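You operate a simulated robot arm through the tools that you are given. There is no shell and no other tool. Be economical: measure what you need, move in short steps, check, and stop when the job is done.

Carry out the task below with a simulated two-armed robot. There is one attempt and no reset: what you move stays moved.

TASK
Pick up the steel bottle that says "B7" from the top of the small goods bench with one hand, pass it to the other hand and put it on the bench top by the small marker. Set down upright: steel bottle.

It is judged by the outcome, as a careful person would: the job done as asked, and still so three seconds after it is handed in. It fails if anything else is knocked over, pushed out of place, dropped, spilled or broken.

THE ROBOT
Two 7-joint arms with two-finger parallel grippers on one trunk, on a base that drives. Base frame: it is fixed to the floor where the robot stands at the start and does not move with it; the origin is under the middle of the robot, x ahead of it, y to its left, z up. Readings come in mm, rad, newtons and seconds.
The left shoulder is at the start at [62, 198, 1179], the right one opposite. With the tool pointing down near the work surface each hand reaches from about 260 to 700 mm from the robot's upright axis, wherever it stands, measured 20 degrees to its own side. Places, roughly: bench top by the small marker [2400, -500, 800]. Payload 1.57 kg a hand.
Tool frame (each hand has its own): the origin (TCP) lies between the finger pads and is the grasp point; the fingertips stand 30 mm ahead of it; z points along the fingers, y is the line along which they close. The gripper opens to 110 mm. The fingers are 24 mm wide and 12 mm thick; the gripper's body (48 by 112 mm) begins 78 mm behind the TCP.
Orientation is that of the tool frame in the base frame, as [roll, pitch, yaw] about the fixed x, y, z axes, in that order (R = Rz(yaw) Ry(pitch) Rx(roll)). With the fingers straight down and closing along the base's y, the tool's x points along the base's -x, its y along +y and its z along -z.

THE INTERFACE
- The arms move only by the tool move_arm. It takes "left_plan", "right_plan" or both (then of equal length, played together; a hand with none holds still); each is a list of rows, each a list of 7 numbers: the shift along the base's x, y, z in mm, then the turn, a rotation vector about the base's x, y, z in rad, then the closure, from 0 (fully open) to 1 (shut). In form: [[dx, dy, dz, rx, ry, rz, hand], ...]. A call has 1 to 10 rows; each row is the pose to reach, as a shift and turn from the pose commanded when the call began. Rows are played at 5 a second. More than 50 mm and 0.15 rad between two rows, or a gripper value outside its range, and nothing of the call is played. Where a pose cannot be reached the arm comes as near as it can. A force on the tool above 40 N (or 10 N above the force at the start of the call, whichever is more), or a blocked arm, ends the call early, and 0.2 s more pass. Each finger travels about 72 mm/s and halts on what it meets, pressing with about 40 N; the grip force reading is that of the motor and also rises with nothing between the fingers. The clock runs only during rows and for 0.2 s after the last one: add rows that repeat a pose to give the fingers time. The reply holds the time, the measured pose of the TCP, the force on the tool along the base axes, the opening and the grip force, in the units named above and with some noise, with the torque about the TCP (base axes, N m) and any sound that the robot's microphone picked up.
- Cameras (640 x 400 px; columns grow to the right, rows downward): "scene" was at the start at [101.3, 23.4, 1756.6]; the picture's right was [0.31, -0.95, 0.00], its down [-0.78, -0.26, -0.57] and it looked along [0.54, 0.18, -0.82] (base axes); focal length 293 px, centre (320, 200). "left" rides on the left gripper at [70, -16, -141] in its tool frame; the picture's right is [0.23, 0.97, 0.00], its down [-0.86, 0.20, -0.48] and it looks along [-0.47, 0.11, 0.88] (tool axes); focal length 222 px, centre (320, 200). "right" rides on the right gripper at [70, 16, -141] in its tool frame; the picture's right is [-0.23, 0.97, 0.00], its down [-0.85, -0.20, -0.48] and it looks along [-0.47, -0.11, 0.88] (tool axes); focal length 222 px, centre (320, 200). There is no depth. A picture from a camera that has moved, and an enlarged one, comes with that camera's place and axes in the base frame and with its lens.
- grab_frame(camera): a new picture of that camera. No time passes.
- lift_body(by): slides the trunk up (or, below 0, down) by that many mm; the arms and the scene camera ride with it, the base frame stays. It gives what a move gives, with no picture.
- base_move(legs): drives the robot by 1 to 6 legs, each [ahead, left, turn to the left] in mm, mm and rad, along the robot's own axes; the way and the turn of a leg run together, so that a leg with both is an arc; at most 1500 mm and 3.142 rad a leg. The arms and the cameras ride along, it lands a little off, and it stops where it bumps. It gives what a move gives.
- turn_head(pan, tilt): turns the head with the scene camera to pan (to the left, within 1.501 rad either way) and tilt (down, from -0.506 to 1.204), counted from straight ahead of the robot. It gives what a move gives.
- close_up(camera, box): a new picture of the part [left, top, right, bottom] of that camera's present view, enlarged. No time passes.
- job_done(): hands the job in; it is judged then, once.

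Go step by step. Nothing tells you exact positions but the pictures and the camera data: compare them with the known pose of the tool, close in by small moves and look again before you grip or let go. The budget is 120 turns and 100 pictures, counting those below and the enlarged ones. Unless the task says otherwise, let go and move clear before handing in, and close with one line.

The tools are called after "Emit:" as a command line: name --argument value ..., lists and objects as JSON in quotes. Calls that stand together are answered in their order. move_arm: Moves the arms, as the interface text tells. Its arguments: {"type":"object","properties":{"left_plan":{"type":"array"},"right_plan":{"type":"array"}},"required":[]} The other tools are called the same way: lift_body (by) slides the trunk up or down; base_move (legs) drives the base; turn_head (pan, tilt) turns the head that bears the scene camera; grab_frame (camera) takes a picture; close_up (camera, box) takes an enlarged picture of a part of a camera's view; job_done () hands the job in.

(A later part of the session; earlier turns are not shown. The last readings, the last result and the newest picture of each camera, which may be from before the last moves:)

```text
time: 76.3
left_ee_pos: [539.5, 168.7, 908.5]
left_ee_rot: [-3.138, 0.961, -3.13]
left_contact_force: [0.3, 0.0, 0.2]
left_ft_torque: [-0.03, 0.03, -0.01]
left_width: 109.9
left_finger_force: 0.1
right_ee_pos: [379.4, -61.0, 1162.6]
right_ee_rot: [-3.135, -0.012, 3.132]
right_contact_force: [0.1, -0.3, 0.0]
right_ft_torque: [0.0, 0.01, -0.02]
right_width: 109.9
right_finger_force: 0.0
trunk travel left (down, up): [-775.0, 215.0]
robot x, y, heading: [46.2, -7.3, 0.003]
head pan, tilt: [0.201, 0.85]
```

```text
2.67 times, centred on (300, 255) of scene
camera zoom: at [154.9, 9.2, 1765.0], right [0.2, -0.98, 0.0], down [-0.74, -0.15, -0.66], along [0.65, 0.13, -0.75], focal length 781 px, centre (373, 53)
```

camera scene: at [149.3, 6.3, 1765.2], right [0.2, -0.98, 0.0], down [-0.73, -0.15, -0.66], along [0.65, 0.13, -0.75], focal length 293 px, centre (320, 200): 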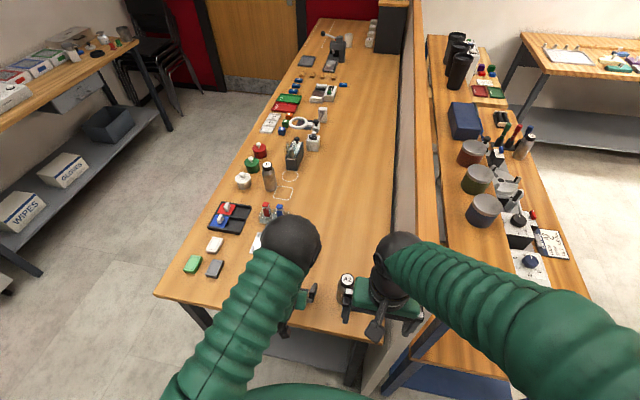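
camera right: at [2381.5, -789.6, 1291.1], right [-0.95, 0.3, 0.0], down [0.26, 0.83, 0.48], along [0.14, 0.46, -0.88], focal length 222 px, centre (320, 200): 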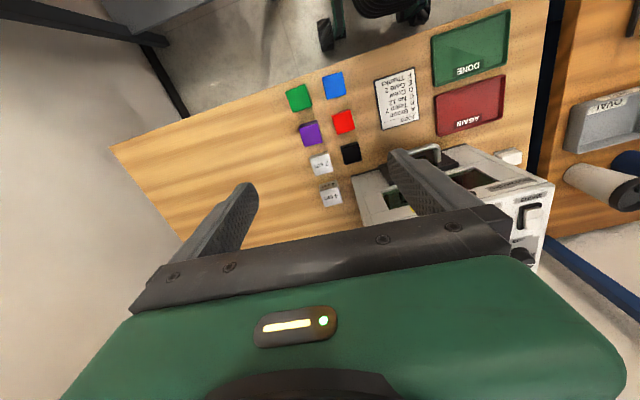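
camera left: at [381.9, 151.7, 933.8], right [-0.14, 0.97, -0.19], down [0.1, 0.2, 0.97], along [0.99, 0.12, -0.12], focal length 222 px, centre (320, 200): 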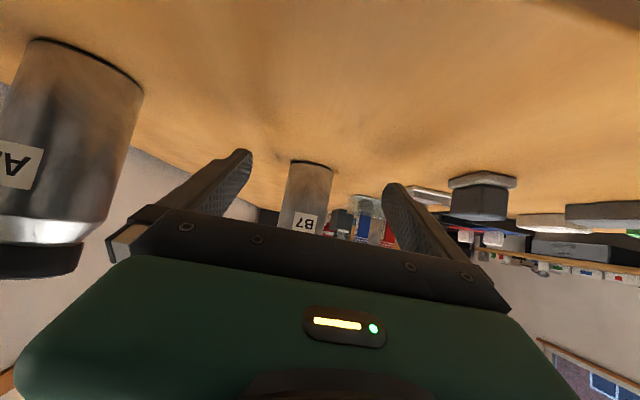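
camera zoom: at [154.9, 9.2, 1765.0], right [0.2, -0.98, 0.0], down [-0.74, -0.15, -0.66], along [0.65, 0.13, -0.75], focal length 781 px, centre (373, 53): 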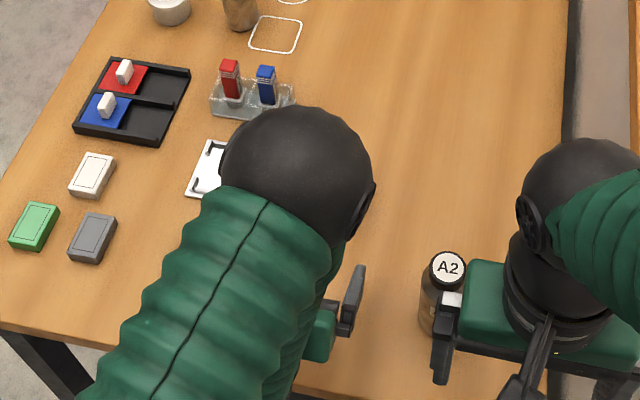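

Tilt reached; B7 is straight ahead between the fingers. I'll advance around it.

Emit:
move_arm --left_plan '[[30, -2, -5, 0, 0, 0, 0], [60, -3, -10, 0, 0, 0, 0], [90, -3, -10, 0, 0, 0, 0], [90, -3, -10, 0, 0, 0, 0]]'

Emit:
grab_frame --camera "left"

```text
time: 77.3
left_ee_pos: [629.1, 167.3, 897.9]
left_ee_rot: [-3.141, 0.959, -3.131]
left_contact_force: [-0.4, 0.0, -0.4]
left_ft_torque: [0.0, 0.01, 0.03]
left_width: 110.0
left_finger_force: 0.1
right_ee_pos: [379.5, -60.2, 1162.7]
right_ee_rot: [-3.137, -0.015, 3.131]
right_contact_force: [-0.3, -0.1, 0.2]
right_ft_torque: [0.0, -0.03, 0.01]
right_width: 110.1
right_finger_force: 0.1
trunk travel left (down, up): [-775.0, 215.0]
robot x, y, heading: [46.6, -8.0, 0.003]
head pan, tilt: [0.201, 0.85]
```

```text
65 pictures are left
camera left: at [472.7, 148.5, 923.2], right [-0.14, 0.97, -0.19], down [0.1, 0.2, 0.97], along [0.99, 0.12, -0.12], focal length 222 px, centre (320, 200)
```

left: 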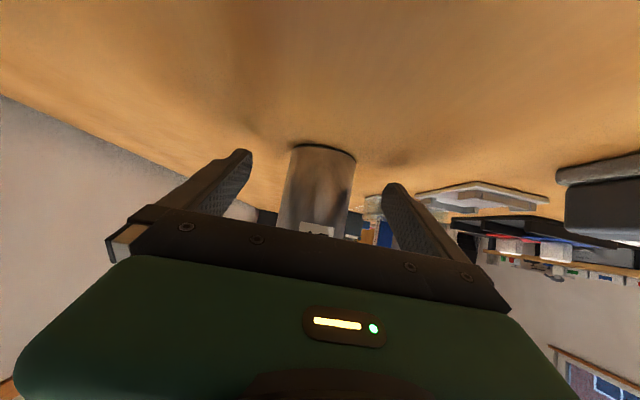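

Emit:
move_arm --left_plan '[[15, -1, 0, 0, 0, 0, 0], [30, -1, 0, 0, 0, 0, 0], [30, -1, 0, 0, 0, 0, 0]]'

Emit:
grab_frame --camera "left"

Emit:
close_up --camera "scene" --box '[220, 160, 420, 290]'

```text
time: 78.1
left_ee_pos: [659.1, 165.6, 898.9]
left_ee_rot: [-3.14, 0.958, -3.131]
left_contact_force: [0.5, 0.0, -0.5]
left_ft_torque: [-0.03, 0.0, 0.0]
left_width: 109.7
left_finger_force: 0.0
right_ee_pos: [379.4, -60.3, 1163.4]
right_ee_rot: [-3.137, -0.013, 3.131]
right_contact_force: [-0.6, -0.8, 0.4]
right_ft_torque: [0.01, 0.01, -0.02]
right_width: 110.1
right_finger_force: 0.0
trunk travel left (down, up): [-775.0, 215.0]
robot x, y, heading: [44.4, -1.2, 0.003]
head pan, tilt: [0.201, 0.85]
```

```text
64 pictures are left
camera left: at [503.1, 147.0, 923.4], right [-0.14, 0.97, -0.19], down [0.1, 0.2, 0.97], along [0.99, 0.12, -0.12], focal length 222 px, centre (320, 200)
```

left: 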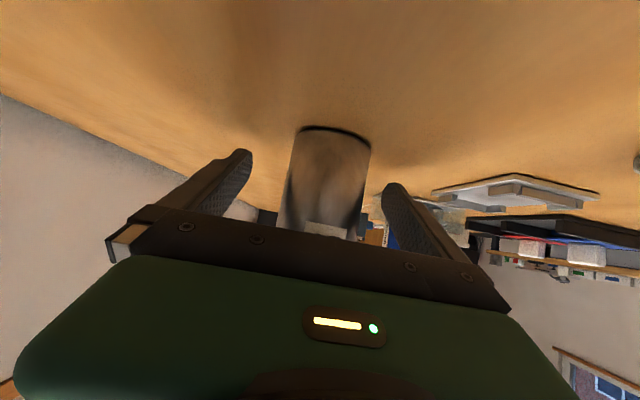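

```text
3.08 times, centred on (320, 225) of scene
camera zoom: at [156.0, 8.8, 1764.9], right [0.2, -0.98, 0.0], down [-0.74, -0.15, -0.66], along [0.65, 0.13, -0.75], focal length 901 px, centre (320, 123)
```

zoom: 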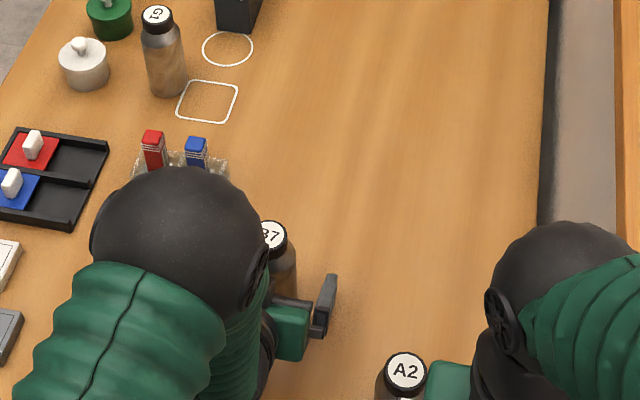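

B7 is between the pads (centre slightly ahead of the TCP). Closing the left hand.

Emit:
move_arm --left_plan '[[4, -1, 0, 0, 0, 0, 0.2], [4, -1, 0, 0, 0, 0, 0.4], [4, -1, 0, 0, 0, 0, 0.7], [4, -1, 0, 0, 0, 0, 1], [4, -1, 0, 0, 0, 0, 1], [4, -1, 0, 0, 0, 0, 1]]'

Emit:
grab_frame --camera "left"

```text
time: 79.5
left_ee_pos: [662.9, 164.3, 898.5]
left_ee_rot: [-3.14, 0.959, -3.131]
left_contact_force: [0.0, 1.1, 1.0]
left_ft_torque: [-0.04, 0.0, 0.03]
left_width: 55.9
left_finger_force: 40.1
right_ee_pos: [379.5, -59.5, 1162.1]
right_ee_rot: [-3.136, -0.013, 3.131]
right_contact_force: [-0.1, 0.4, 0.2]
right_ft_torque: [0.02, 0.0, -0.03]
right_width: 110.2
right_finger_force: 0.1
trunk travel left (down, up): [-775.0, 215.0]
robot x, y, heading: [48.2, -7.3, -0.003]
head pan, tilt: [0.201, 0.85]
```

```text
62 pictures are left
camera left: at [507.2, 146.2, 923.2], right [-0.14, 0.97, -0.19], down [0.1, 0.2, 0.97], along [0.99, 0.12, -0.12], focal length 222 px, centre (320, 200)
```

left: 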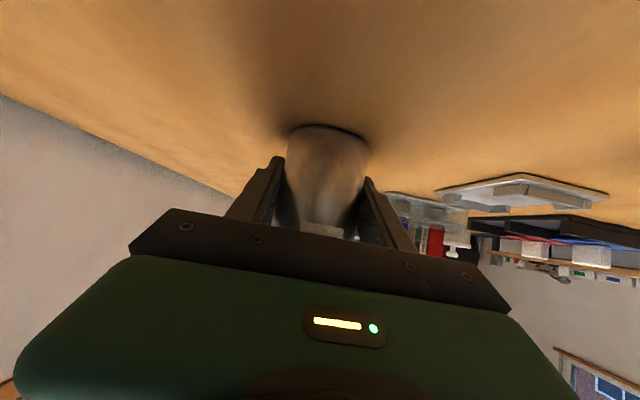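

Gripped at 56 mm. Lifting.

Emit:
move_arm --left_plan '[[0, 0, 15, 0, 0, 0, 1], [0, 0, 40, 0, 0, 0, 1], [0, 0, 70, 0, 0, 0, 1], [0, 0, 70, 0, 0, 0, 1]]'

Emit:
grab_frame --camera "left"

Emit:
close_up --camera "scene" --box '[220, 160, 420, 290]'

```text
time: 80.5
left_ee_pos: [662.3, 164.6, 967.0]
left_ee_rot: [-3.14, 0.955, -3.129]
left_contact_force: [0.0, 1.2, -1.1]
left_ft_torque: [0.01, -0.03, 0.02]
left_width: 56.0
left_finger_force: 39.6
right_ee_pos: [379.6, -60.6, 1163.5]
right_ee_rot: [-3.135, -0.015, 3.13]
right_contact_force: [-0.6, -0.1, -0.4]
right_ft_torque: [0.04, 0.01, -0.01]
right_width: 109.8
right_finger_force: 0.1
trunk travel left (down, up): [-775.0, 215.0]
robot x, y, heading: [44.7, -4.8, 0.001]
head pan, tilt: [0.201, 0.85]
```

```text
61 pictures are left
camera left: at [506.8, 146.4, 993.2], right [-0.14, 0.97, -0.19], down [0.1, 0.2, 0.97], along [0.99, 0.12, -0.12], focal length 222 px, centre (320, 200)
```

left: 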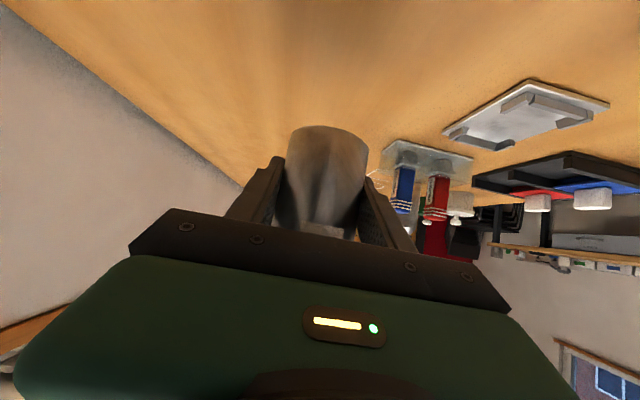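

```text
3.08 times, centred on (320, 225) of scene
camera zoom: at [157.1, 8.9, 1764.8], right [0.2, -0.98, 0.0], down [-0.74, -0.15, -0.66], along [0.64, 0.13, -0.75], focal length 901 px, centre (320, 123)
```

zoom: 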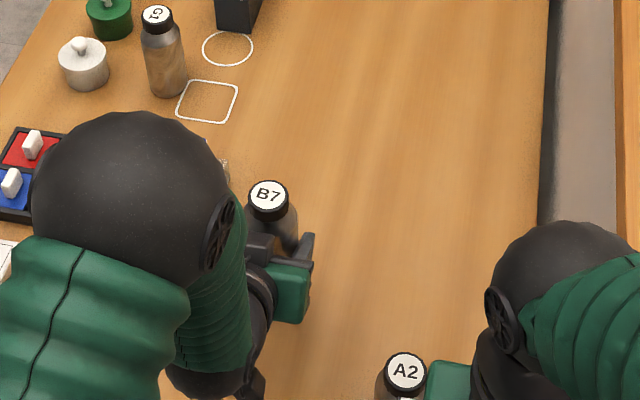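

B7 is held upright. Backing off the bench for room to hand over.

Emit:
base_move --legs '[[-450, 0, 0]]'

Emit:
move_arm --left_plan '[[-15, -15, 0, 0, 0, 0, 1], [-30, -30, 0, 0, 0, 0, 1], [-45, -45, 0, 0, 0, 0, 1], [-60, -60, 0, 0, 0, 0, 1], [-70, -75, 0, 0, 0, 0, 1], [-75, -85, 0, 0, 0, 0, 1], [-75, -85, 0, 0, 0, 0, 1]]' --right_plan '[[0, -10, 15, 0, 0, 0.14, 0], [0, -20, 30, 0, 0, 0.28, 0], [10, -20, 45, 0, 0, 0.42, 0], [20, -20, 60, 0, 0, 0.56, 0], [30, -20, 70, 0, 0, 0.7, 0], [40, -20, 70, 0, 0, 0.84, 0], [50, -20, 70, 0, 0, 0.98, 0]]'

Emit:
grab_frame --camera "scene"

```text
time: 83.2
left_ee_pos: [217.2, 162.6, 966.9]
left_ee_rot: [-3.141, 0.955, -3.134]
left_contact_force: [0.0, -0.4, -1.4]
left_ft_torque: [-0.01, -0.01, 0.03]
left_width: 56.1
left_finger_force: 39.8
right_ee_pos: [-66.6, -60.8, 1162.1]
right_ee_rot: [-3.136, -0.016, 3.13]
right_contact_force: [-0.4, -0.2, 0.0]
right_ft_torque: [-0.01, 0.03, -0.01]
right_width: 110.2
right_finger_force: 0.1
trunk travel left (down, up): [-775.0, 215.0]
robot x, y, heading: [-400.7, -4.9, -0.001]
head pan, tilt: [0.201, 0.85]
```

```text
time: 84.8
left_ee_pos: [139.9, 75.8, 969.6]
left_ee_rot: [-3.14, 0.958, -3.132]
left_contact_force: [-0.7, 0.3, -0.4]
left_ft_torque: [-0.03, -0.03, -0.02]
left_width: 56.1
left_finger_force: 39.7
right_ee_pos: [-19.5, -81.1, 1232.2]
right_ee_rot: [-3.14, -0.012, -2.171]
right_contact_force: [0.0, 0.6, 0.8]
right_ft_torque: [0.03, 0.02, 0.0]
right_width: 110.5
right_finger_force: 0.1
trunk travel left (down, up): [-775.0, 215.0]
robot x, y, heading: [-400.5, -5.6, 0.003]
head pan, tilt: [0.201, 0.85]
```

```text
59 pictures are left
camera scene: at [-290.4, 7.7, 1764.8], right [0.2, -0.98, 0.0], down [-0.74, -0.15, -0.66], along [0.64, 0.13, -0.75], focal length 293 px, centre (320, 200)
```

scene: 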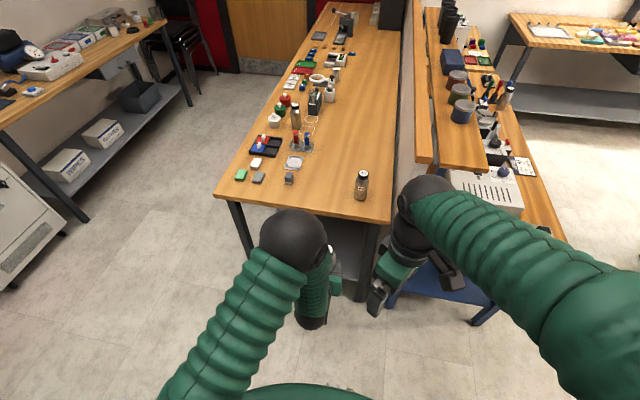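

To give the right hand room I'll yaw the left hand to the right by 0.6 rad, which also matches the right hand's present yaw.

Emit:
move_arm --left_plan '[[5, 0, 0, 0, 0, -0.12, 1], [10, 0, 0, 0, 0, -0.24, 1], [15, 0, 0, 0, 0, -0.36, 1], [20, 0, 0, 0, 0, -0.48, 1], [20, 0, 0, 0, 0, -0.59, 1], [20, 0, 0, 0, 0, -0.59, 1]]'

Emit:
grab_frame --camera "right"

Emit:
grab_frame --camera "scene"

```text
time: 86.2
left_ee_pos: [158.8, 77.0, 969.4]
left_ee_rot: [-3.138, 0.958, 2.561]
left_contact_force: [0.2, -0.8, -1.3]
left_ft_torque: [-0.04, 0.0, -0.04]
left_width: 56.4
left_finger_force: 40.0
right_ee_pos: [-18.5, -80.7, 1233.9]
right_ee_rot: [-3.137, -0.013, -2.175]
right_contact_force: [-0.5, 0.6, 0.7]
right_ft_torque: [0.03, -0.04, -0.01]
right_width: 110.0
right_finger_force: 0.1
trunk travel left (down, up): [-775.0, 215.0]
robot x, y, heading: [-402.6, -5.9, -0.003]
head pan, tilt: [0.201, 0.85]
```

```text
58 pictures are left
camera right: at [-72.7, -127.9, 1374.8], right [-0.67, 0.74, -0.01], down [0.65, 0.6, 0.47], along [0.35, 0.31, -0.88], focal length 222 px, centre (320, 200)
```

right: 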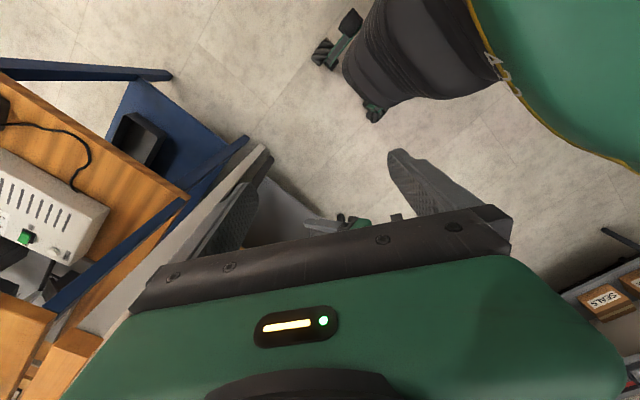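

```text
57 pictures are left
camera scene: at [-291.2, 8.7, 1764.9], right [0.2, -0.98, 0.0], down [-0.74, -0.15, -0.66], along [0.65, 0.13, -0.75], focal length 293 px, centre (320, 200)
```

scene: 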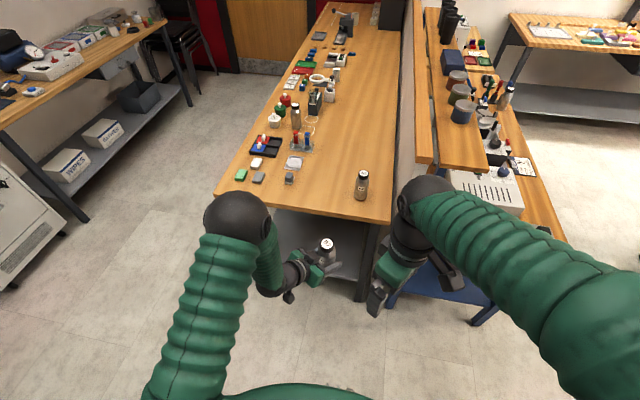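

Now the bottle is visible. I'll bring the right hand above it and look.

Emit:
move_arm --right_plan '[[30, 20, 0, 0, 0, 0, 0.31], [65, 45, 0, 0, 0, 0, 0.31], [100, 75, 0, 0, 0, 0, 0.31], [130, 105, -20, 0, 0, 0, 0.31], [160, 130, -50, 0, 0, 0, 0.31], [185, 152, -90, 0, 0, 0, 0.31], [189, 155, -104, 0, 0, 0, 0.31], [189, 155, -104, 0, 0, 0, 0.31]]'

Emit:
grab_frame --camera "right"

Emit:
close_up --camera "scene" --box '[240, 160, 420, 300]'

```text
refused: row 6 steps farther than a row can; nothing moved
```

```text
56 pictures are left
camera right: at [-72.7, -127.9, 1374.8], right [-0.67, 0.74, -0.01], down [0.65, 0.6, 0.47], along [0.35, 0.31, -0.88], focal length 222 px, centre (320, 200)
```

right: 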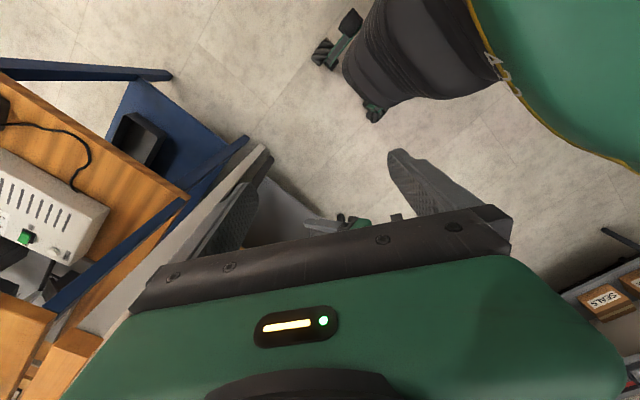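

```text
2.86 times, centred on (330, 230) of scene
camera zoom: at [-291.2, 8.7, 1764.9], right [0.2, -0.98, 0.0], down [-0.74, -0.15, -0.66], along [0.65, 0.13, -0.75], focal length 837 px, centre (291, 114)
```

zoom: 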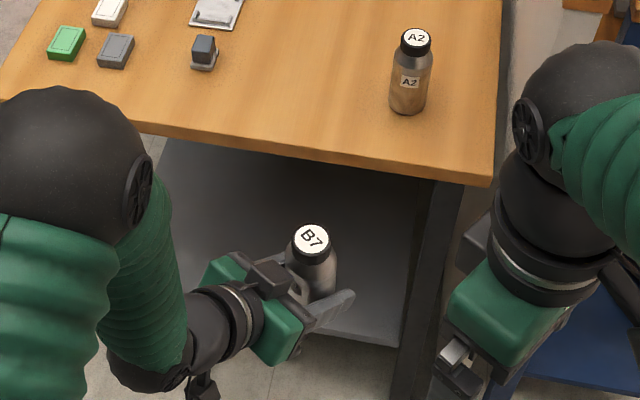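

Emit:
move_arm --right_plan '[[30, 20, 0, 0, 0, 0, 0.31], [65, 45, 0, 0, 0, 0, 0.31], [95, 75, -10, 0, 0, 0, 0.31], [125, 100, -30, 0, 0, 0, 0.31], [150, 120, -55, 0, 0, 0, 0.31], [170, 138, -80, 0, 0, 0, 0.31], [188, 153, -104, 0, 0, 0, 0.31], [188, 153, -104, 0, 0, 0, 0.31]]'

Emit:
grab_frame --camera "right"

Emit:
close_up --camera "scene" --box '[240, 160, 420, 300]'

```text
time: 88.0
left_ee_pos: [160.6, 78.0, 969.3]
left_ee_rot: [-3.138, 0.959, 2.563]
left_contact_force: [-0.4, 0.5, -0.7]
left_ft_torque: [0.0, -0.02, -0.02]
left_width: 56.1
left_finger_force: 39.8
right_ee_pos: [169.2, 71.8, 1127.1]
right_ee_rot: [-3.14, -0.013, -2.174]
right_contact_force: [0.0, 0.5, 0.5]
right_ft_torque: [0.02, -0.01, 0.03]
right_width: 76.0
right_finger_force: 0.0
trunk travel left (down, up): [-775.0, 215.0]
robot x, y, heading: [-400.4, -5.3, 0.001]
head pan, tilt: [0.201, 0.85]
```

```text
54 pictures are left
camera right: at [115.9, 25.5, 1269.3], right [-0.67, 0.74, -0.01], down [0.65, 0.6, 0.47], along [0.35, 0.31, -0.88], focal length 222 px, centre (320, 200)
```

right: 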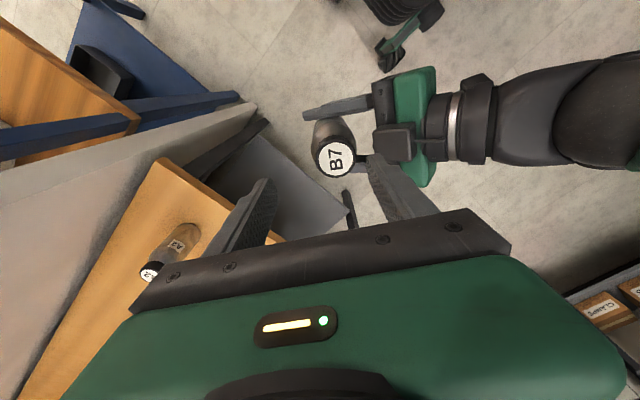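

```text
2.86 times, centred on (330, 230) of scene
camera zoom: at [-289.8, 10.0, 1764.8], right [0.2, -0.98, 0.0], down [-0.74, -0.15, -0.66], along [0.64, 0.13, -0.75], focal length 837 px, centre (291, 114)
```

zoom: 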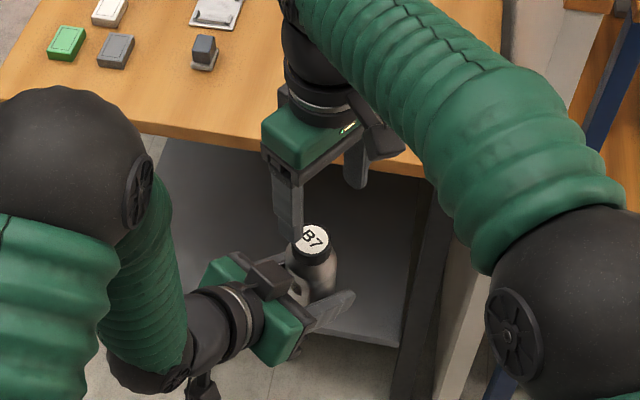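

Cross-checking both cameras: the cap top is at z≈1069 at about [155,79] (bottle is ~136 mm tall). A parallel finger arrangement above the left fingers is better, so I'll yaw the right hand back by 1.57 rad and centre it.

Emit:
move_arm --right_plan '[[-2, 1, 10, 0, 0, -0.14, 0.2], [-4, 2, 20, 0, 0, -0.28, 0.1], [-6, 3, 20, 0, 0, -0.42, 0], [-8, 4, 20, 0, 0, -0.56, 0], [-10, 5, 20, 0, 0, -0.7, 0], [-12, 6, 20, 0, 0, -0.84, 0], [-14, 7, 20, 0, 0, -0.98, 0], [-14, 7, 20, 0, 0, -1.12, 0], [-14, 7, 20, 0, 0, -1.26, 0], [-14, 7, 20, 0, 0, -1.4, 0]]'

Emit:
move_arm --right_plan '[[0, 0, 0, 0, 0, -0.14, 0], [0, 0, 0, 0, 0, -0.14, 0]]'

Emit:
grab_frame --camera "right"

Emit:
close_up --camera "scene" --box '[240, 160, 420, 300]'

```text
time: 90.2
left_ee_pos: [158.9, 77.1, 969.6]
left_ee_rot: [-3.138, 0.96, 2.562]
left_contact_force: [0.5, -0.4, -1.3]
left_ft_torque: [0.0, -0.01, 0.01]
left_width: 55.9
left_finger_force: 39.5
right_ee_pos: [155.4, 77.6, 1150.3]
right_ee_rot: [-3.138, -0.011, 2.702]
right_contact_force: [0.3, -0.2, 0.2]
right_ft_torque: [0.01, -0.03, 0.0]
right_width: 110.2
right_finger_force: 0.0
trunk travel left (down, up): [-775.0, 215.0]
robot x, y, heading: [-403.3, -6.0, 0.0]
head pan, tilt: [0.201, 0.85]
```

```text
time: 90.8
left_ee_pos: [159.3, 77.8, 969.2]
left_ee_rot: [-3.137, 0.96, 2.562]
left_contact_force: [0.4, 0.1, -1.7]
left_ft_torque: [0.04, -0.03, 0.02]
left_width: 56.1
left_finger_force: 40.2
right_ee_pos: [157.9, 75.8, 1151.2]
right_ee_rot: [-3.137, -0.011, 2.558]
right_contact_force: [0.2, 0.3, 0.9]
right_ft_torque: [0.02, -0.02, -0.01]
right_width: 110.0
right_finger_force: 0.0
trunk travel left (down, up): [-775.0, 215.0]
robot x, y, heading: [-403.5, -8.0, 0.004]
head pan, tilt: [0.201, 0.85]
```

```text
52 pictures are left
camera right: at [109.0, 126.8, 1291.9], right [0.73, 0.69, -0.01], down [0.61, -0.64, 0.47], along [0.32, -0.34, -0.88], focal length 222 px, centre (320, 200)
```

right: 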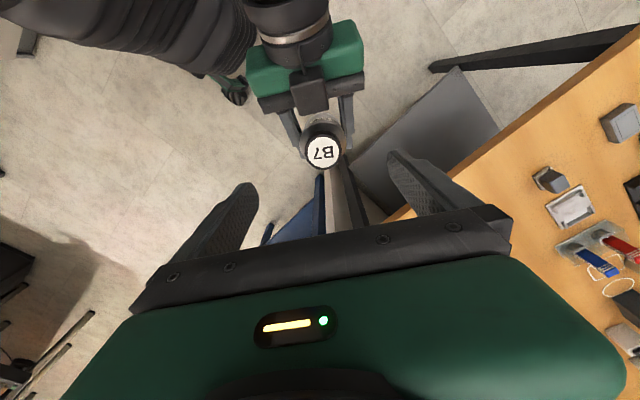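

```text
2.86 times, centred on (330, 230) of scene
camera zoom: at [-289.9, 9.7, 1765.5], right [0.2, -0.98, 0.0], down [-0.74, -0.15, -0.66], along [0.64, 0.13, -0.75], focal length 837 px, centre (291, 114)
```

zoom: 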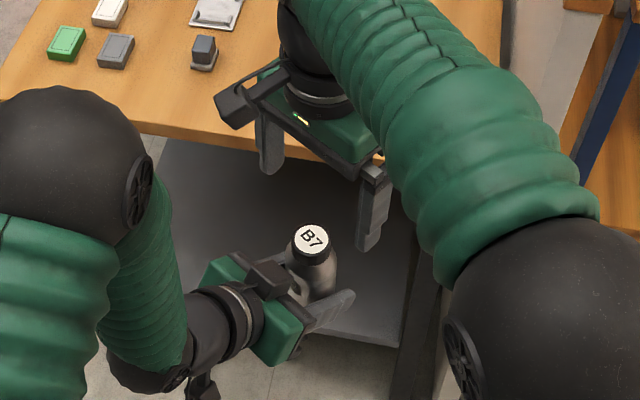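

Right hand is nearly centred (needs about [-3,+5]). Descending to just above the left fingers with the hand open.

Emit:
move_arm --right_plan '[[-3, 5, -15, 0, 0, 0, 0], [-3, 5, -40, 0, 0, 0, 0], [-3, 5, -65, 0, 0, 0, 0], [-3, 5, -90, 0, 0, 0, 0], [-3, 5, -110, 0, 0, 0, 0], [-3, 5, -110, 0, 0, 0, 0]]'

Emit:
grab_frame --camera "right"

Emit:
close_up --camera "scene" --box '[270, 190, 390, 290]'

```text
time: 92.2
left_ee_pos: [159.6, 76.9, 968.1]
left_ee_rot: [-3.138, 0.96, 2.563]
left_contact_force: [-0.2, -0.1, -1.4]
left_ft_torque: [-0.01, 0.0, -0.01]
left_width: 56.3
left_finger_force: 39.6
right_ee_pos: [155.9, 77.7, 1041.7]
right_ee_rot: [-3.141, -0.007, 2.552]
right_contact_force: [-0.1, 0.4, -0.4]
right_ft_torque: [-0.02, 0.01, -0.02]
right_width: 110.0
right_finger_force: 0.1
trunk travel left (down, up): [-775.0, 215.0]
robot x, y, heading: [-400.5, -5.8, 0.001]
head pan, tilt: [0.201, 0.85]
```

```text
50 pictures are left
camera right: at [108.3, 129.2, 1183.5], right [0.73, 0.68, 0.0], down [0.6, -0.64, 0.47], along [0.32, -0.34, -0.88], focal length 222 px, centre (320, 200)
```

right: 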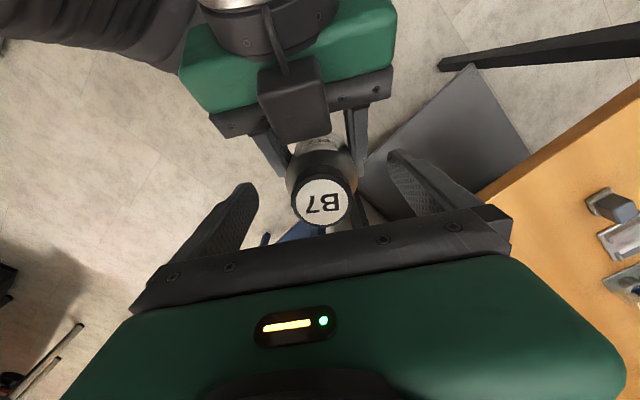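

```text
4.00 times, centred on (330, 240) of scene
camera zoom: at [-289.9, 9.8, 1764.6], right [0.2, -0.98, 0.0], down [-0.74, -0.15, -0.66], along [0.64, 0.13, -0.75], focal length 1171 px, centre (280, 40)
```

zoom: 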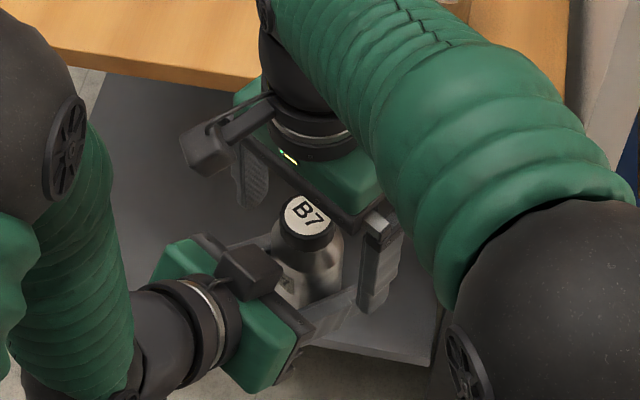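

Centred within ~3 mm and the cap is at z≈1058. Lowering 12 mm and closing the right hand.

Emit:
move_arm --right_plan '[[2, 2, -6, 0, 0, 0, 0], [2, 2, -12, 0, 0, 0, 0], [2, 2, -12, 0, 0, 0, 0.25], [2, 2, -12, 0, 0, 0, 0.4], [2, 2, -12, 0, 0, 0, 0.6], [2, 2, -12, 0, 0, 0, 1], [2, 2, -12, 0, 0, 0, 1], [2, 2, -12, 0, 0, 0, 1]]'

Emit:
grab_frame --camera "right"

Emit:
grab_frame --camera "left"

Emit:
close_up --camera "scene" --box '[270, 190, 390, 290]'

```text
time: 94.0
left_ee_pos: [158.2, 79.9, 966.2]
left_ee_rot: [-3.136, 0.955, 2.565]
left_contact_force: [12.9, -1.3, -31.1]
left_ft_torque: [-0.41, 0.02, -0.02]
left_width: 56.0
left_finger_force: 40.2
right_ee_pos: [157.2, 79.9, 1027.7]
right_ee_rot: [-3.139, -0.015, 2.554]
right_contact_force: [-13.1, 1.4, 30.1]
right_ft_torque: [0.44, 0.77, 0.03]
right_width: 55.8
right_finger_force: 40.0
trunk travel left (down, up): [-775.0, 215.0]
robot x, y, heading: [-401.8, -5.4, 0.003]
head pan, tilt: [0.201, 0.85]
```

```text
48 pictures are left
camera right: at [110.4, 130.9, 1168.7], right [0.73, 0.68, -0.01], down [0.61, -0.64, 0.47], along [0.32, -0.35, -0.88], focal length 222 px, centre (320, 200)
```

right: 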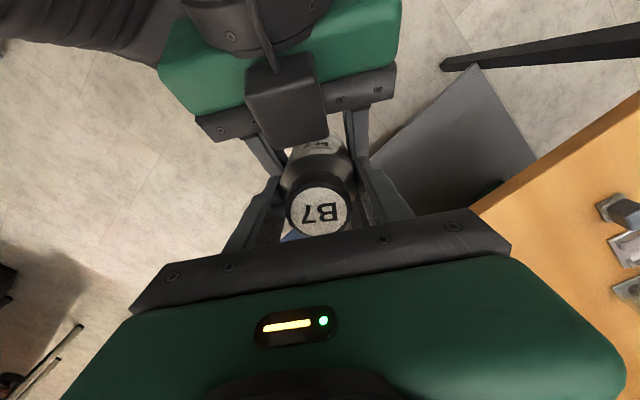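

```text
47 pictures are left
camera left: at [18.5, 150.7, 991.9], right [0.43, 0.89, -0.19], down [0.2, 0.11, 0.97], along [0.88, -0.45, -0.13], focal length 222 px, centre (320, 200)
```

left: 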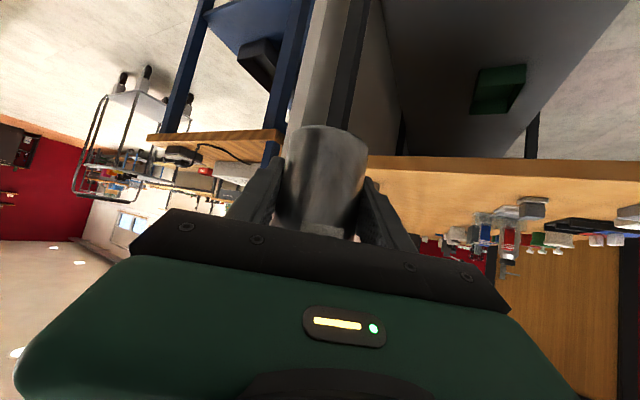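

```text
4.00 times, centred on (330, 240) of scene
camera zoom: at [-289.7, 9.8, 1763.9], right [0.2, -0.98, 0.0], down [-0.74, -0.15, -0.66], along [0.64, 0.13, -0.75], focal length 1171 px, centre (280, 40)
```

zoom: 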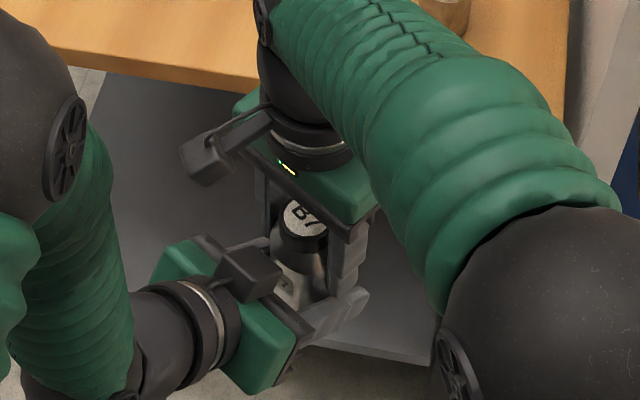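

Both hands hold the bottle (right at 55.8 mm), with a ~30 N push between hands. I'll relieve it slightly with the right hand first.

Emit:
move_arm --right_plan '[[1, 0, 2, 0, 0, 0, 1], [1, 0, 2, 0, 0, 0, 1]]'

```text
time: 94.6
left_ee_pos: [158.9, 79.0, 967.3]
left_ee_rot: [-3.135, 0.955, 2.563]
left_contact_force: [13.0, -0.3, -30.5]
left_ft_torque: [-0.32, 0.4, 0.16]
left_width: 56.0
left_finger_force: 39.8
right_ee_pos: [158.2, 78.4, 1028.3]
right_ee_rot: [-3.137, -0.012, 2.556]
right_contact_force: [-13.4, 0.9, 29.6]
right_ft_torque: [0.38, 0.43, -0.17]
right_width: 55.8
right_finger_force: 40.3
trunk travel left (down, up): [-775.0, 215.0]
robot x, y, heading: [-398.5, -7.4, -0.001]
head pan, tilt: [0.201, 0.85]
```

Emit:
move_arm --right_plan '[[2, 0, 3, 0, 0, 0, 1], [2, 0, 3, 0, 0, 0, 1]]'

```text
time: 95.2
left_ee_pos: [159.8, 77.3, 968.0]
left_ee_rot: [-3.139, 0.961, 2.563]
left_contact_force: [6.8, 2.5, -8.4]
left_ft_torque: [-0.28, 0.88, 0.03]
left_width: 56.1
left_finger_force: 40.4
right_ee_pos: [160.2, 78.4, 1029.9]
right_ee_rot: [-3.134, -0.013, 2.555]
right_contact_force: [-8.3, -1.8, 7.0]
right_ft_torque: [0.17, -0.4, -0.03]
right_width: 55.8
right_finger_force: 39.1
trunk travel left (down, up): [-775.0, 215.0]
robot x, y, heading: [-401.5, -9.7, 0.0]
head pan, tilt: [0.201, 0.85]
```

Force is down to ~8 N. Opening the left hand fully while the right holds.

Emit:
move_arm --left_plan '[[0, 0, 0, 0, 0, 0, 0.4], [0, 0, 0, 0, 0, 0, 0.2], [0, 0, 0, 0, 0, 0, 0], [0, 0, 0, 0, 0, 0, 0], [0, 0, 0, 0, 0, 0, 0]]' --right_plan '[[0, 0, 0, 0, 0, 0, 1], [0, 0, 0, 0, 0, 0, 1], [0, 0, 0, 0, 0, 0, 1], [0, 0, 0, 0, 0, 0, 1], [0, 0, 0, 0, 0, 0, 1]]'

Emit:
grab_frame --camera "left"

```text
time: 96.4
left_ee_pos: [158.7, 79.1, 968.9]
left_ee_rot: [-3.139, 0.961, 2.562]
left_contact_force: [0.3, -0.3, -0.2]
left_ft_torque: [-0.01, 0.01, 0.02]
left_width: 110.3
left_finger_force: 0.1
right_ee_pos: [159.5, 78.9, 1030.7]
right_ee_rot: [-3.135, -0.012, 2.554]
right_contact_force: [-0.1, -0.1, -0.6]
right_ft_torque: [0.0, 0.02, 0.01]
right_width: 55.9
right_finger_force: 39.8
trunk travel left (down, up): [-775.0, 215.0]
robot x, y, heading: [-402.0, -7.8, 0.005]
head pan, tilt: [0.201, 0.85]
```

```text
45 pictures are left
camera left: at [19.3, 150.3, 993.3], right [0.43, 0.88, -0.19], down [0.19, 0.11, 0.97], along [0.88, -0.45, -0.12], focal length 222 px, centre (320, 200)
```

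left: 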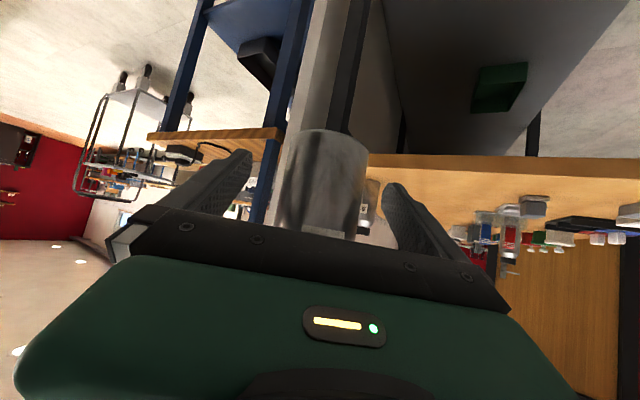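

The right hand alone holds the bottle. Withdrawing the left hand backward and down.

Emit:
move_arm --left_plan '[[-15, 10, -5, 0, 0, 0, 0], [-32, 21, -10, 0, 0, 0, 0], [-50, 33, -20, 0, 0, 0, 0], [-65, 45, -30, 0, 0, 0, 0], [-75, 70, -40, 0, 0, 0, 0], [-75, 110, -40, 0, 0, 0, 0], [-75, 150, -30, 0, 0, 0.1, 0], [-75, 185, -20, 0, 0, 0.2, 0]]'

Emit:
grab_frame --camera "scene"

Emit:
grab_frame --camera "left"

```text
time: 98.2
left_ee_pos: [84.6, 263.9, 950.6]
left_ee_rot: [-3.138, 0.96, 2.764]
left_contact_force: [-0.3, 0.4, -0.6]
left_ft_torque: [0.02, -0.02, -0.02]
left_width: 110.1
left_finger_force: 0.1
right_ee_pos: [158.8, 80.0, 1031.4]
right_ee_rot: [-3.138, -0.011, 2.556]
right_contact_force: [-0.5, 0.4, -1.6]
right_ft_torque: [-0.01, 0.0, 0.0]
right_width: 55.7
right_finger_force: 39.7
trunk travel left (down, up): [-775.0, 215.0]
robot x, y, heading: [-397.7, -7.0, -0.003]
head pan, tilt: [0.201, 0.85]
```

```text
44 pictures are left
camera scene: at [-291.1, 11.9, 1764.7], right [0.2, -0.98, 0.0], down [-0.74, -0.15, -0.66], along [0.65, 0.13, -0.75], focal length 293 px, centre (320, 200)
```

scene: 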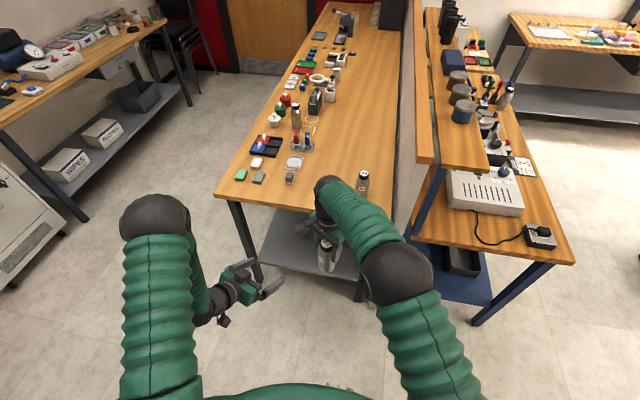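

```text
43 pictures are left
camera left: at [-67.4, 307.3, 974.7], right [0.24, 0.95, -0.19], down [0.17, 0.15, 0.97], along [0.96, -0.27, -0.12], focal length 222 px, centre (320, 200)
```

left: 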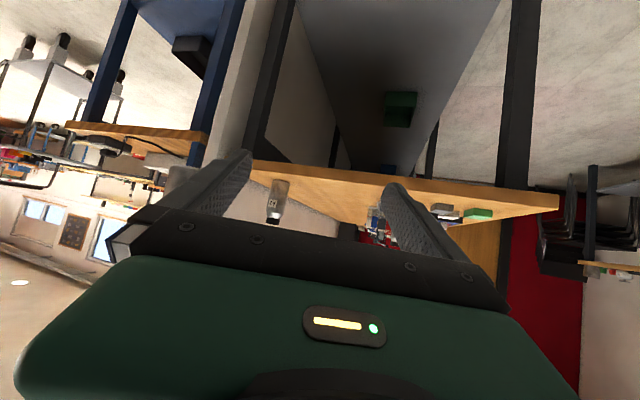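

Handover done. Now I'll fold the left arm upright and bring the right hand with the bottle to a compact carrying pose.

Emit:
move_arm --left_plan '[[0, 0, 20, 0.05, 0.13, 0, 0], [0, 0, 40, 0.1, 0.26, 0, 0], [-10, 0, 65, 0.152, 0.39, 0, 0], [-20, 0, 90, 0.2, 0.52, 0, 0], [-35, 0, 115, 0.25, 0.65, 0, 0], [-50, 0, 140, 0.3, 0.78, 0, 0], [-65, 0, 165, 0.345, 0.89, 0, 0], [-80, 0, 190, 0.345, 0.89, 0, 0]]' --right_plan '[[0, -10, 15, 0, 0, 0.08, 1], [0, -30, 30, 0, 0, 0.16, 1], [-10, -50, 45, 0, 0, 0.24, 1], [-25, -75, 60, 0, 0, 0.32, 1], [-40, -100, 75, 0, 0, 0.4, 1], [-55, -125, 90, 0, 0, 0.48, 1], [-75, -150, 100, 0, 0, 0.56, 1], [-90, -170, 100, 0, 0, 0.59, 1]]'

Emit:
grab_frame --camera "scene"

Emit:
grab_frame --camera "right"

```text
time: 100.0
left_ee_pos: [1.8, 263.3, 1140.7]
left_ee_rot: [-3.131, 0.005, 2.764]
left_contact_force: [-0.4, 0.0, -0.3]
left_ft_torque: [0.03, 0.01, -0.02]
left_width: 110.0
left_finger_force: 0.1
right_ee_pos: [63.0, -84.6, 1132.7]
right_ee_rot: [-3.136, -0.011, -3.125]
right_contact_force: [-1.2, 0.3, -0.4]
right_ft_torque: [-0.02, -0.04, 0.0]
right_width: 55.8
right_finger_force: 40.3
trunk travel left (down, up): [-775.0, 215.0]
robot x, y, heading: [-399.8, -7.2, -0.002]
head pan, tilt: [0.201, 0.85]
```

```text
42 pictures are left
camera scene: at [-294.8, 7.9, 1765.1], right [0.2, -0.98, 0.0], down [-0.74, -0.15, -0.66], along [0.65, 0.13, -0.75], focal length 293 px, centre (320, 200)
```

scene: 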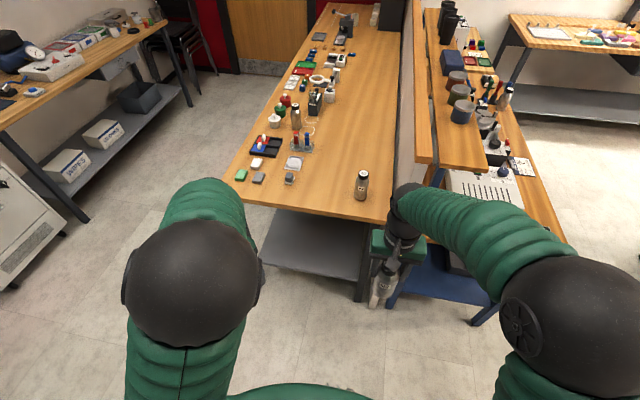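

```text
41 pictures are left
camera right: at [-5.2, -69.1, 1274.7], right [0.21, 0.98, -0.01], down [0.86, -0.18, 0.47], along [0.46, -0.1, -0.88], focal length 222 px, centre (320, 200)
```

right: 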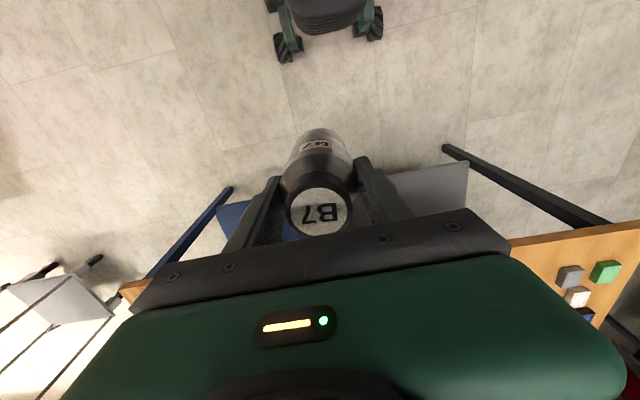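

Both arms are compact and the bottle is upright. Driving round to the marker bench.

Emit:
base_move --legs '[[0, -1280, 0], [1500, 0, 0], [540, 0, 0], [0, 0, 1.49], [163, -433, 0]]'

Emit:
turn_head --pan -0.4 --tilt 0.8

Emit:
grab_frame --camera "scene"

Emit:
grab_frame --camera "right"

```text
time: 122.2
left_ee_pos: [1839.9, -766.7, 1137.3]
left_ee_rot: [-3.124, 0.007, -2.043]
left_contact_force: [0.5, -0.8, 0.0]
left_ft_torque: [0.0, -0.05, -0.02]
left_width: 109.7
left_finger_force: 0.0
right_ee_pos: [2191.6, -739.0, 1132.5]
right_ee_rot: [-3.133, -0.012, -1.647]
right_contact_force: [-0.9, -1.0, -1.0]
right_ft_torque: [0.04, -0.04, 0.01]
right_width: 56.0
right_finger_force: 39.6
trunk travel left (down, up): [-775.0, 215.0]
robot x, y, heading: [2074.3, -1199.1, 1.474]
head pan, tilt: [0.201, 0.85]
```

```text
time: 123.2
left_ee_pos: [1842.0, -767.6, 1136.6]
left_ee_rot: [-3.128, 0.005, -2.041]
left_contact_force: [-0.5, -0.6, 0.0]
left_ft_torque: [-0.03, -0.01, 0.01]
left_width: 109.9
left_finger_force: 0.0
right_ee_pos: [2194.9, -740.4, 1132.3]
right_ee_rot: [-3.134, -0.012, -1.648]
right_contact_force: [0.1, 0.4, -2.0]
right_ft_torque: [-0.02, 0.0, -0.01]
right_width: 56.0
right_finger_force: 40.1
trunk travel left (down, up): [-775.0, 215.0]
robot x, y, heading: [2074.5, -1199.7, 1.474]
head pan, tilt: [-0.4, 0.799]
```

```text
40 pictures are left
camera scene: at [2113.4, -1092.4, 1768.9], right [0.88, -0.47, 0.0], down [-0.34, -0.63, -0.7], along [0.33, 0.61, -0.72], focal length 293 px, centre (320, 200)
```

scene: 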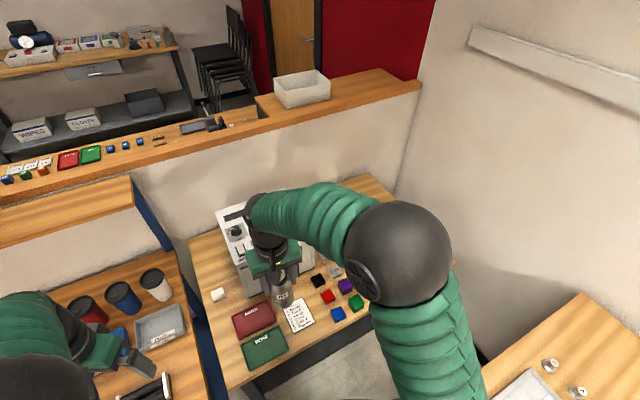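

```text
39 pictures are left
camera right: at [2172.2, -806.8, 1274.2], right [-0.95, 0.3, -0.01], down [0.26, 0.84, 0.47], along [0.15, 0.45, -0.88], focal length 222 px, centre (320, 200)
```

right: 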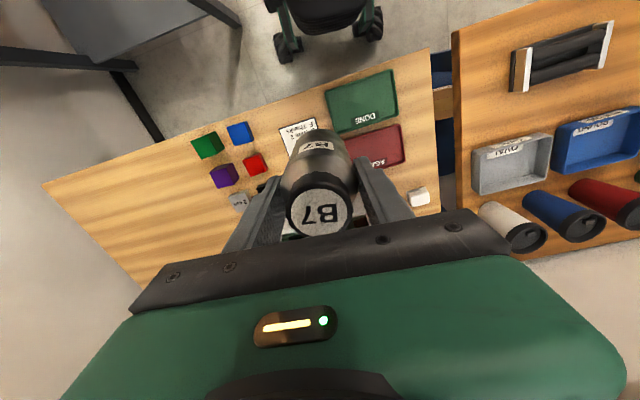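

Robot is in front of the marker bench. I'll swing the right hand to the right of the machine first, then drive a bit closer.

Emit:
move_arm --right_plan '[[35, 0, 0, 0, 0, 0, 1], [75, 0, 0, 0, 0, 0, 1], [115, 0, 0, 0, 0, 0, 1], [155, 0, 0, 0, 0, 0, 1], [195, 0, 0, 0, 0, 0, 1], [225, 0, 0, 0, 0, 0, 1], [225, 0, 0, 0, 0, 0, 1]]'

Emit:
base_move --legs '[[130, -58, 0]]'

Emit:
grab_frame --camera "right"

Emit:
grab_frame --camera "scene"

```text
time: 124.8
left_ee_pos: [1847.6, -768.1, 1138.8]
left_ee_rot: [-3.129, 0.007, -2.042]
left_contact_force: [-0.5, 0.1, 0.4]
left_ft_torque: [0.02, 0.02, -0.02]
left_width: 109.9
left_finger_force: 0.1
right_ee_pos: [2424.7, -740.7, 1131.6]
right_ee_rot: [-3.137, -0.012, -1.647]
right_contact_force: [0.2, -1.4, -1.5]
right_ft_torque: [0.01, 0.01, -0.03]
right_width: 55.8
right_finger_force: 40.5
trunk travel left (down, up): [-775.0, 215.0]
robot x, y, heading: [2076.0, -1198.0, 1.475]
head pan, tilt: [-0.4, 0.799]
```

```text
time: 126.1
left_ee_pos: [1905.8, -646.2, 1136.5]
left_ee_rot: [-3.124, 0.01, -2.043]
left_contact_force: [-0.6, 0.3, 0.0]
left_ft_torque: [0.02, -0.02, 0.0]
left_width: 109.9
left_finger_force: 0.1
right_ee_pos: [2482.6, -619.1, 1135.5]
right_ee_rot: [-3.13, -0.012, -1.648]
right_contact_force: [-0.6, -0.2, -1.0]
right_ft_torque: [-0.02, -0.07, -0.02]
right_width: 55.9
right_finger_force: 39.9
trunk travel left (down, up): [-775.0, 215.0]
robot x, y, heading: [2145.0, -1072.1, 1.474]
head pan, tilt: [-0.4, 0.799]
```

```text
38 pictures are left
camera right: at [2458.0, -685.2, 1276.9], right [-0.95, 0.3, -0.01], down [0.26, 0.84, 0.47], along [0.15, 0.45, -0.88], focal length 222 px, centre (320, 200)
```

right: 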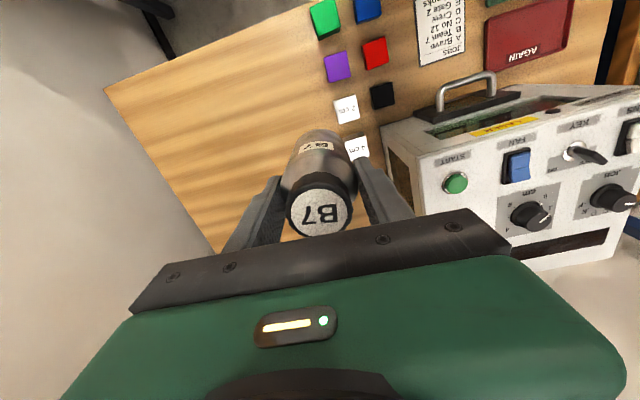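

```text
37 pictures are left
camera scene: at [2170.7, -972.6, 1769.4], right [0.88, -0.47, 0.01], down [-0.33, -0.63, -0.7], along [0.34, 0.61, -0.71], focal length 293 px, centre (320, 200)
```

scene: 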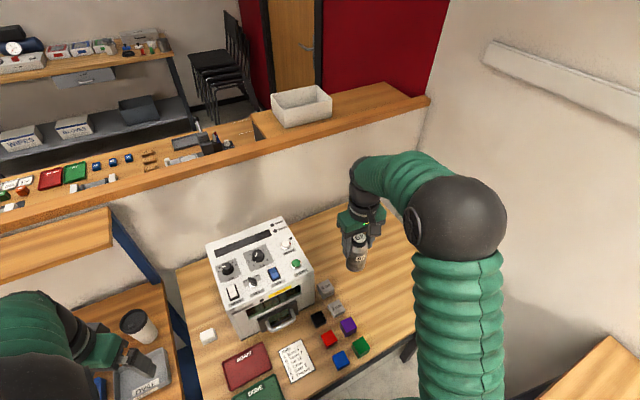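

The spot right of the machine is free. Moving over [2445,-480].

Emit:
move_arm --right_plan '[[0, 35, 0, 0, 0, 0, 1], [-5, 70, 0, 0, 0, 0, 1], [-15, 105, 0, 0, 0, 0, 1], [-30, 130, 0, 0, 0, 0, 1], [-37, 139, 0, 0, 0, 0, 1], [-37, 139, 0, 0, 0, 0, 1]]'

Emit:
grab_frame --camera "right"

Emit:
close_up --camera "scene" --box '[190, 150, 450, 320]'

```text
time: 127.5
left_ee_pos: [1917.7, -644.8, 1139.1]
left_ee_rot: [-3.133, 0.006, -2.042]
left_contact_force: [1.2, 0.4, 0.1]
left_ft_torque: [0.02, 0.0, 0.02]
left_width: 109.4
left_finger_force: 0.1
right_ee_pos: [2456.5, -478.2, 1132.2]
right_ee_rot: [-3.14, -0.01, -1.647]
right_contact_force: [0.1, 0.1, -1.6]
right_ft_torque: [0.0, -0.01, -0.05]
right_width: 55.9
right_finger_force: 40.1
trunk travel left (down, up): [-775.0, 215.0]
robot x, y, heading: [2142.8, -1070.1, 1.474]
head pan, tilt: [-0.4, 0.799]
```

```text
36 pictures are left
camera right: at [2434.5, -544.8, 1273.7], right [-0.95, 0.3, 0.0], down [0.26, 0.84, 0.47], along [0.14, 0.45, -0.88], focal length 222 px, centre (320, 200)
```

right: 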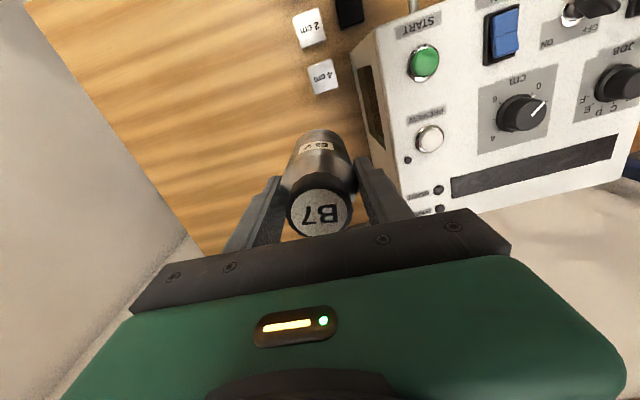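

```text
2.35 times, centred on (320, 235) of scene
camera zoom: at [2190.1, -969.3, 1768.8], right [0.88, -0.47, 0.0], down [-0.34, -0.63, -0.69], along [0.33, 0.61, -0.72], focal length 689 px, centre (320, 118)
```

zoom: 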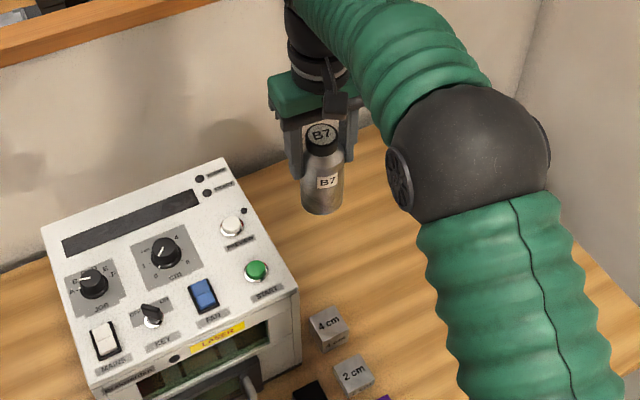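

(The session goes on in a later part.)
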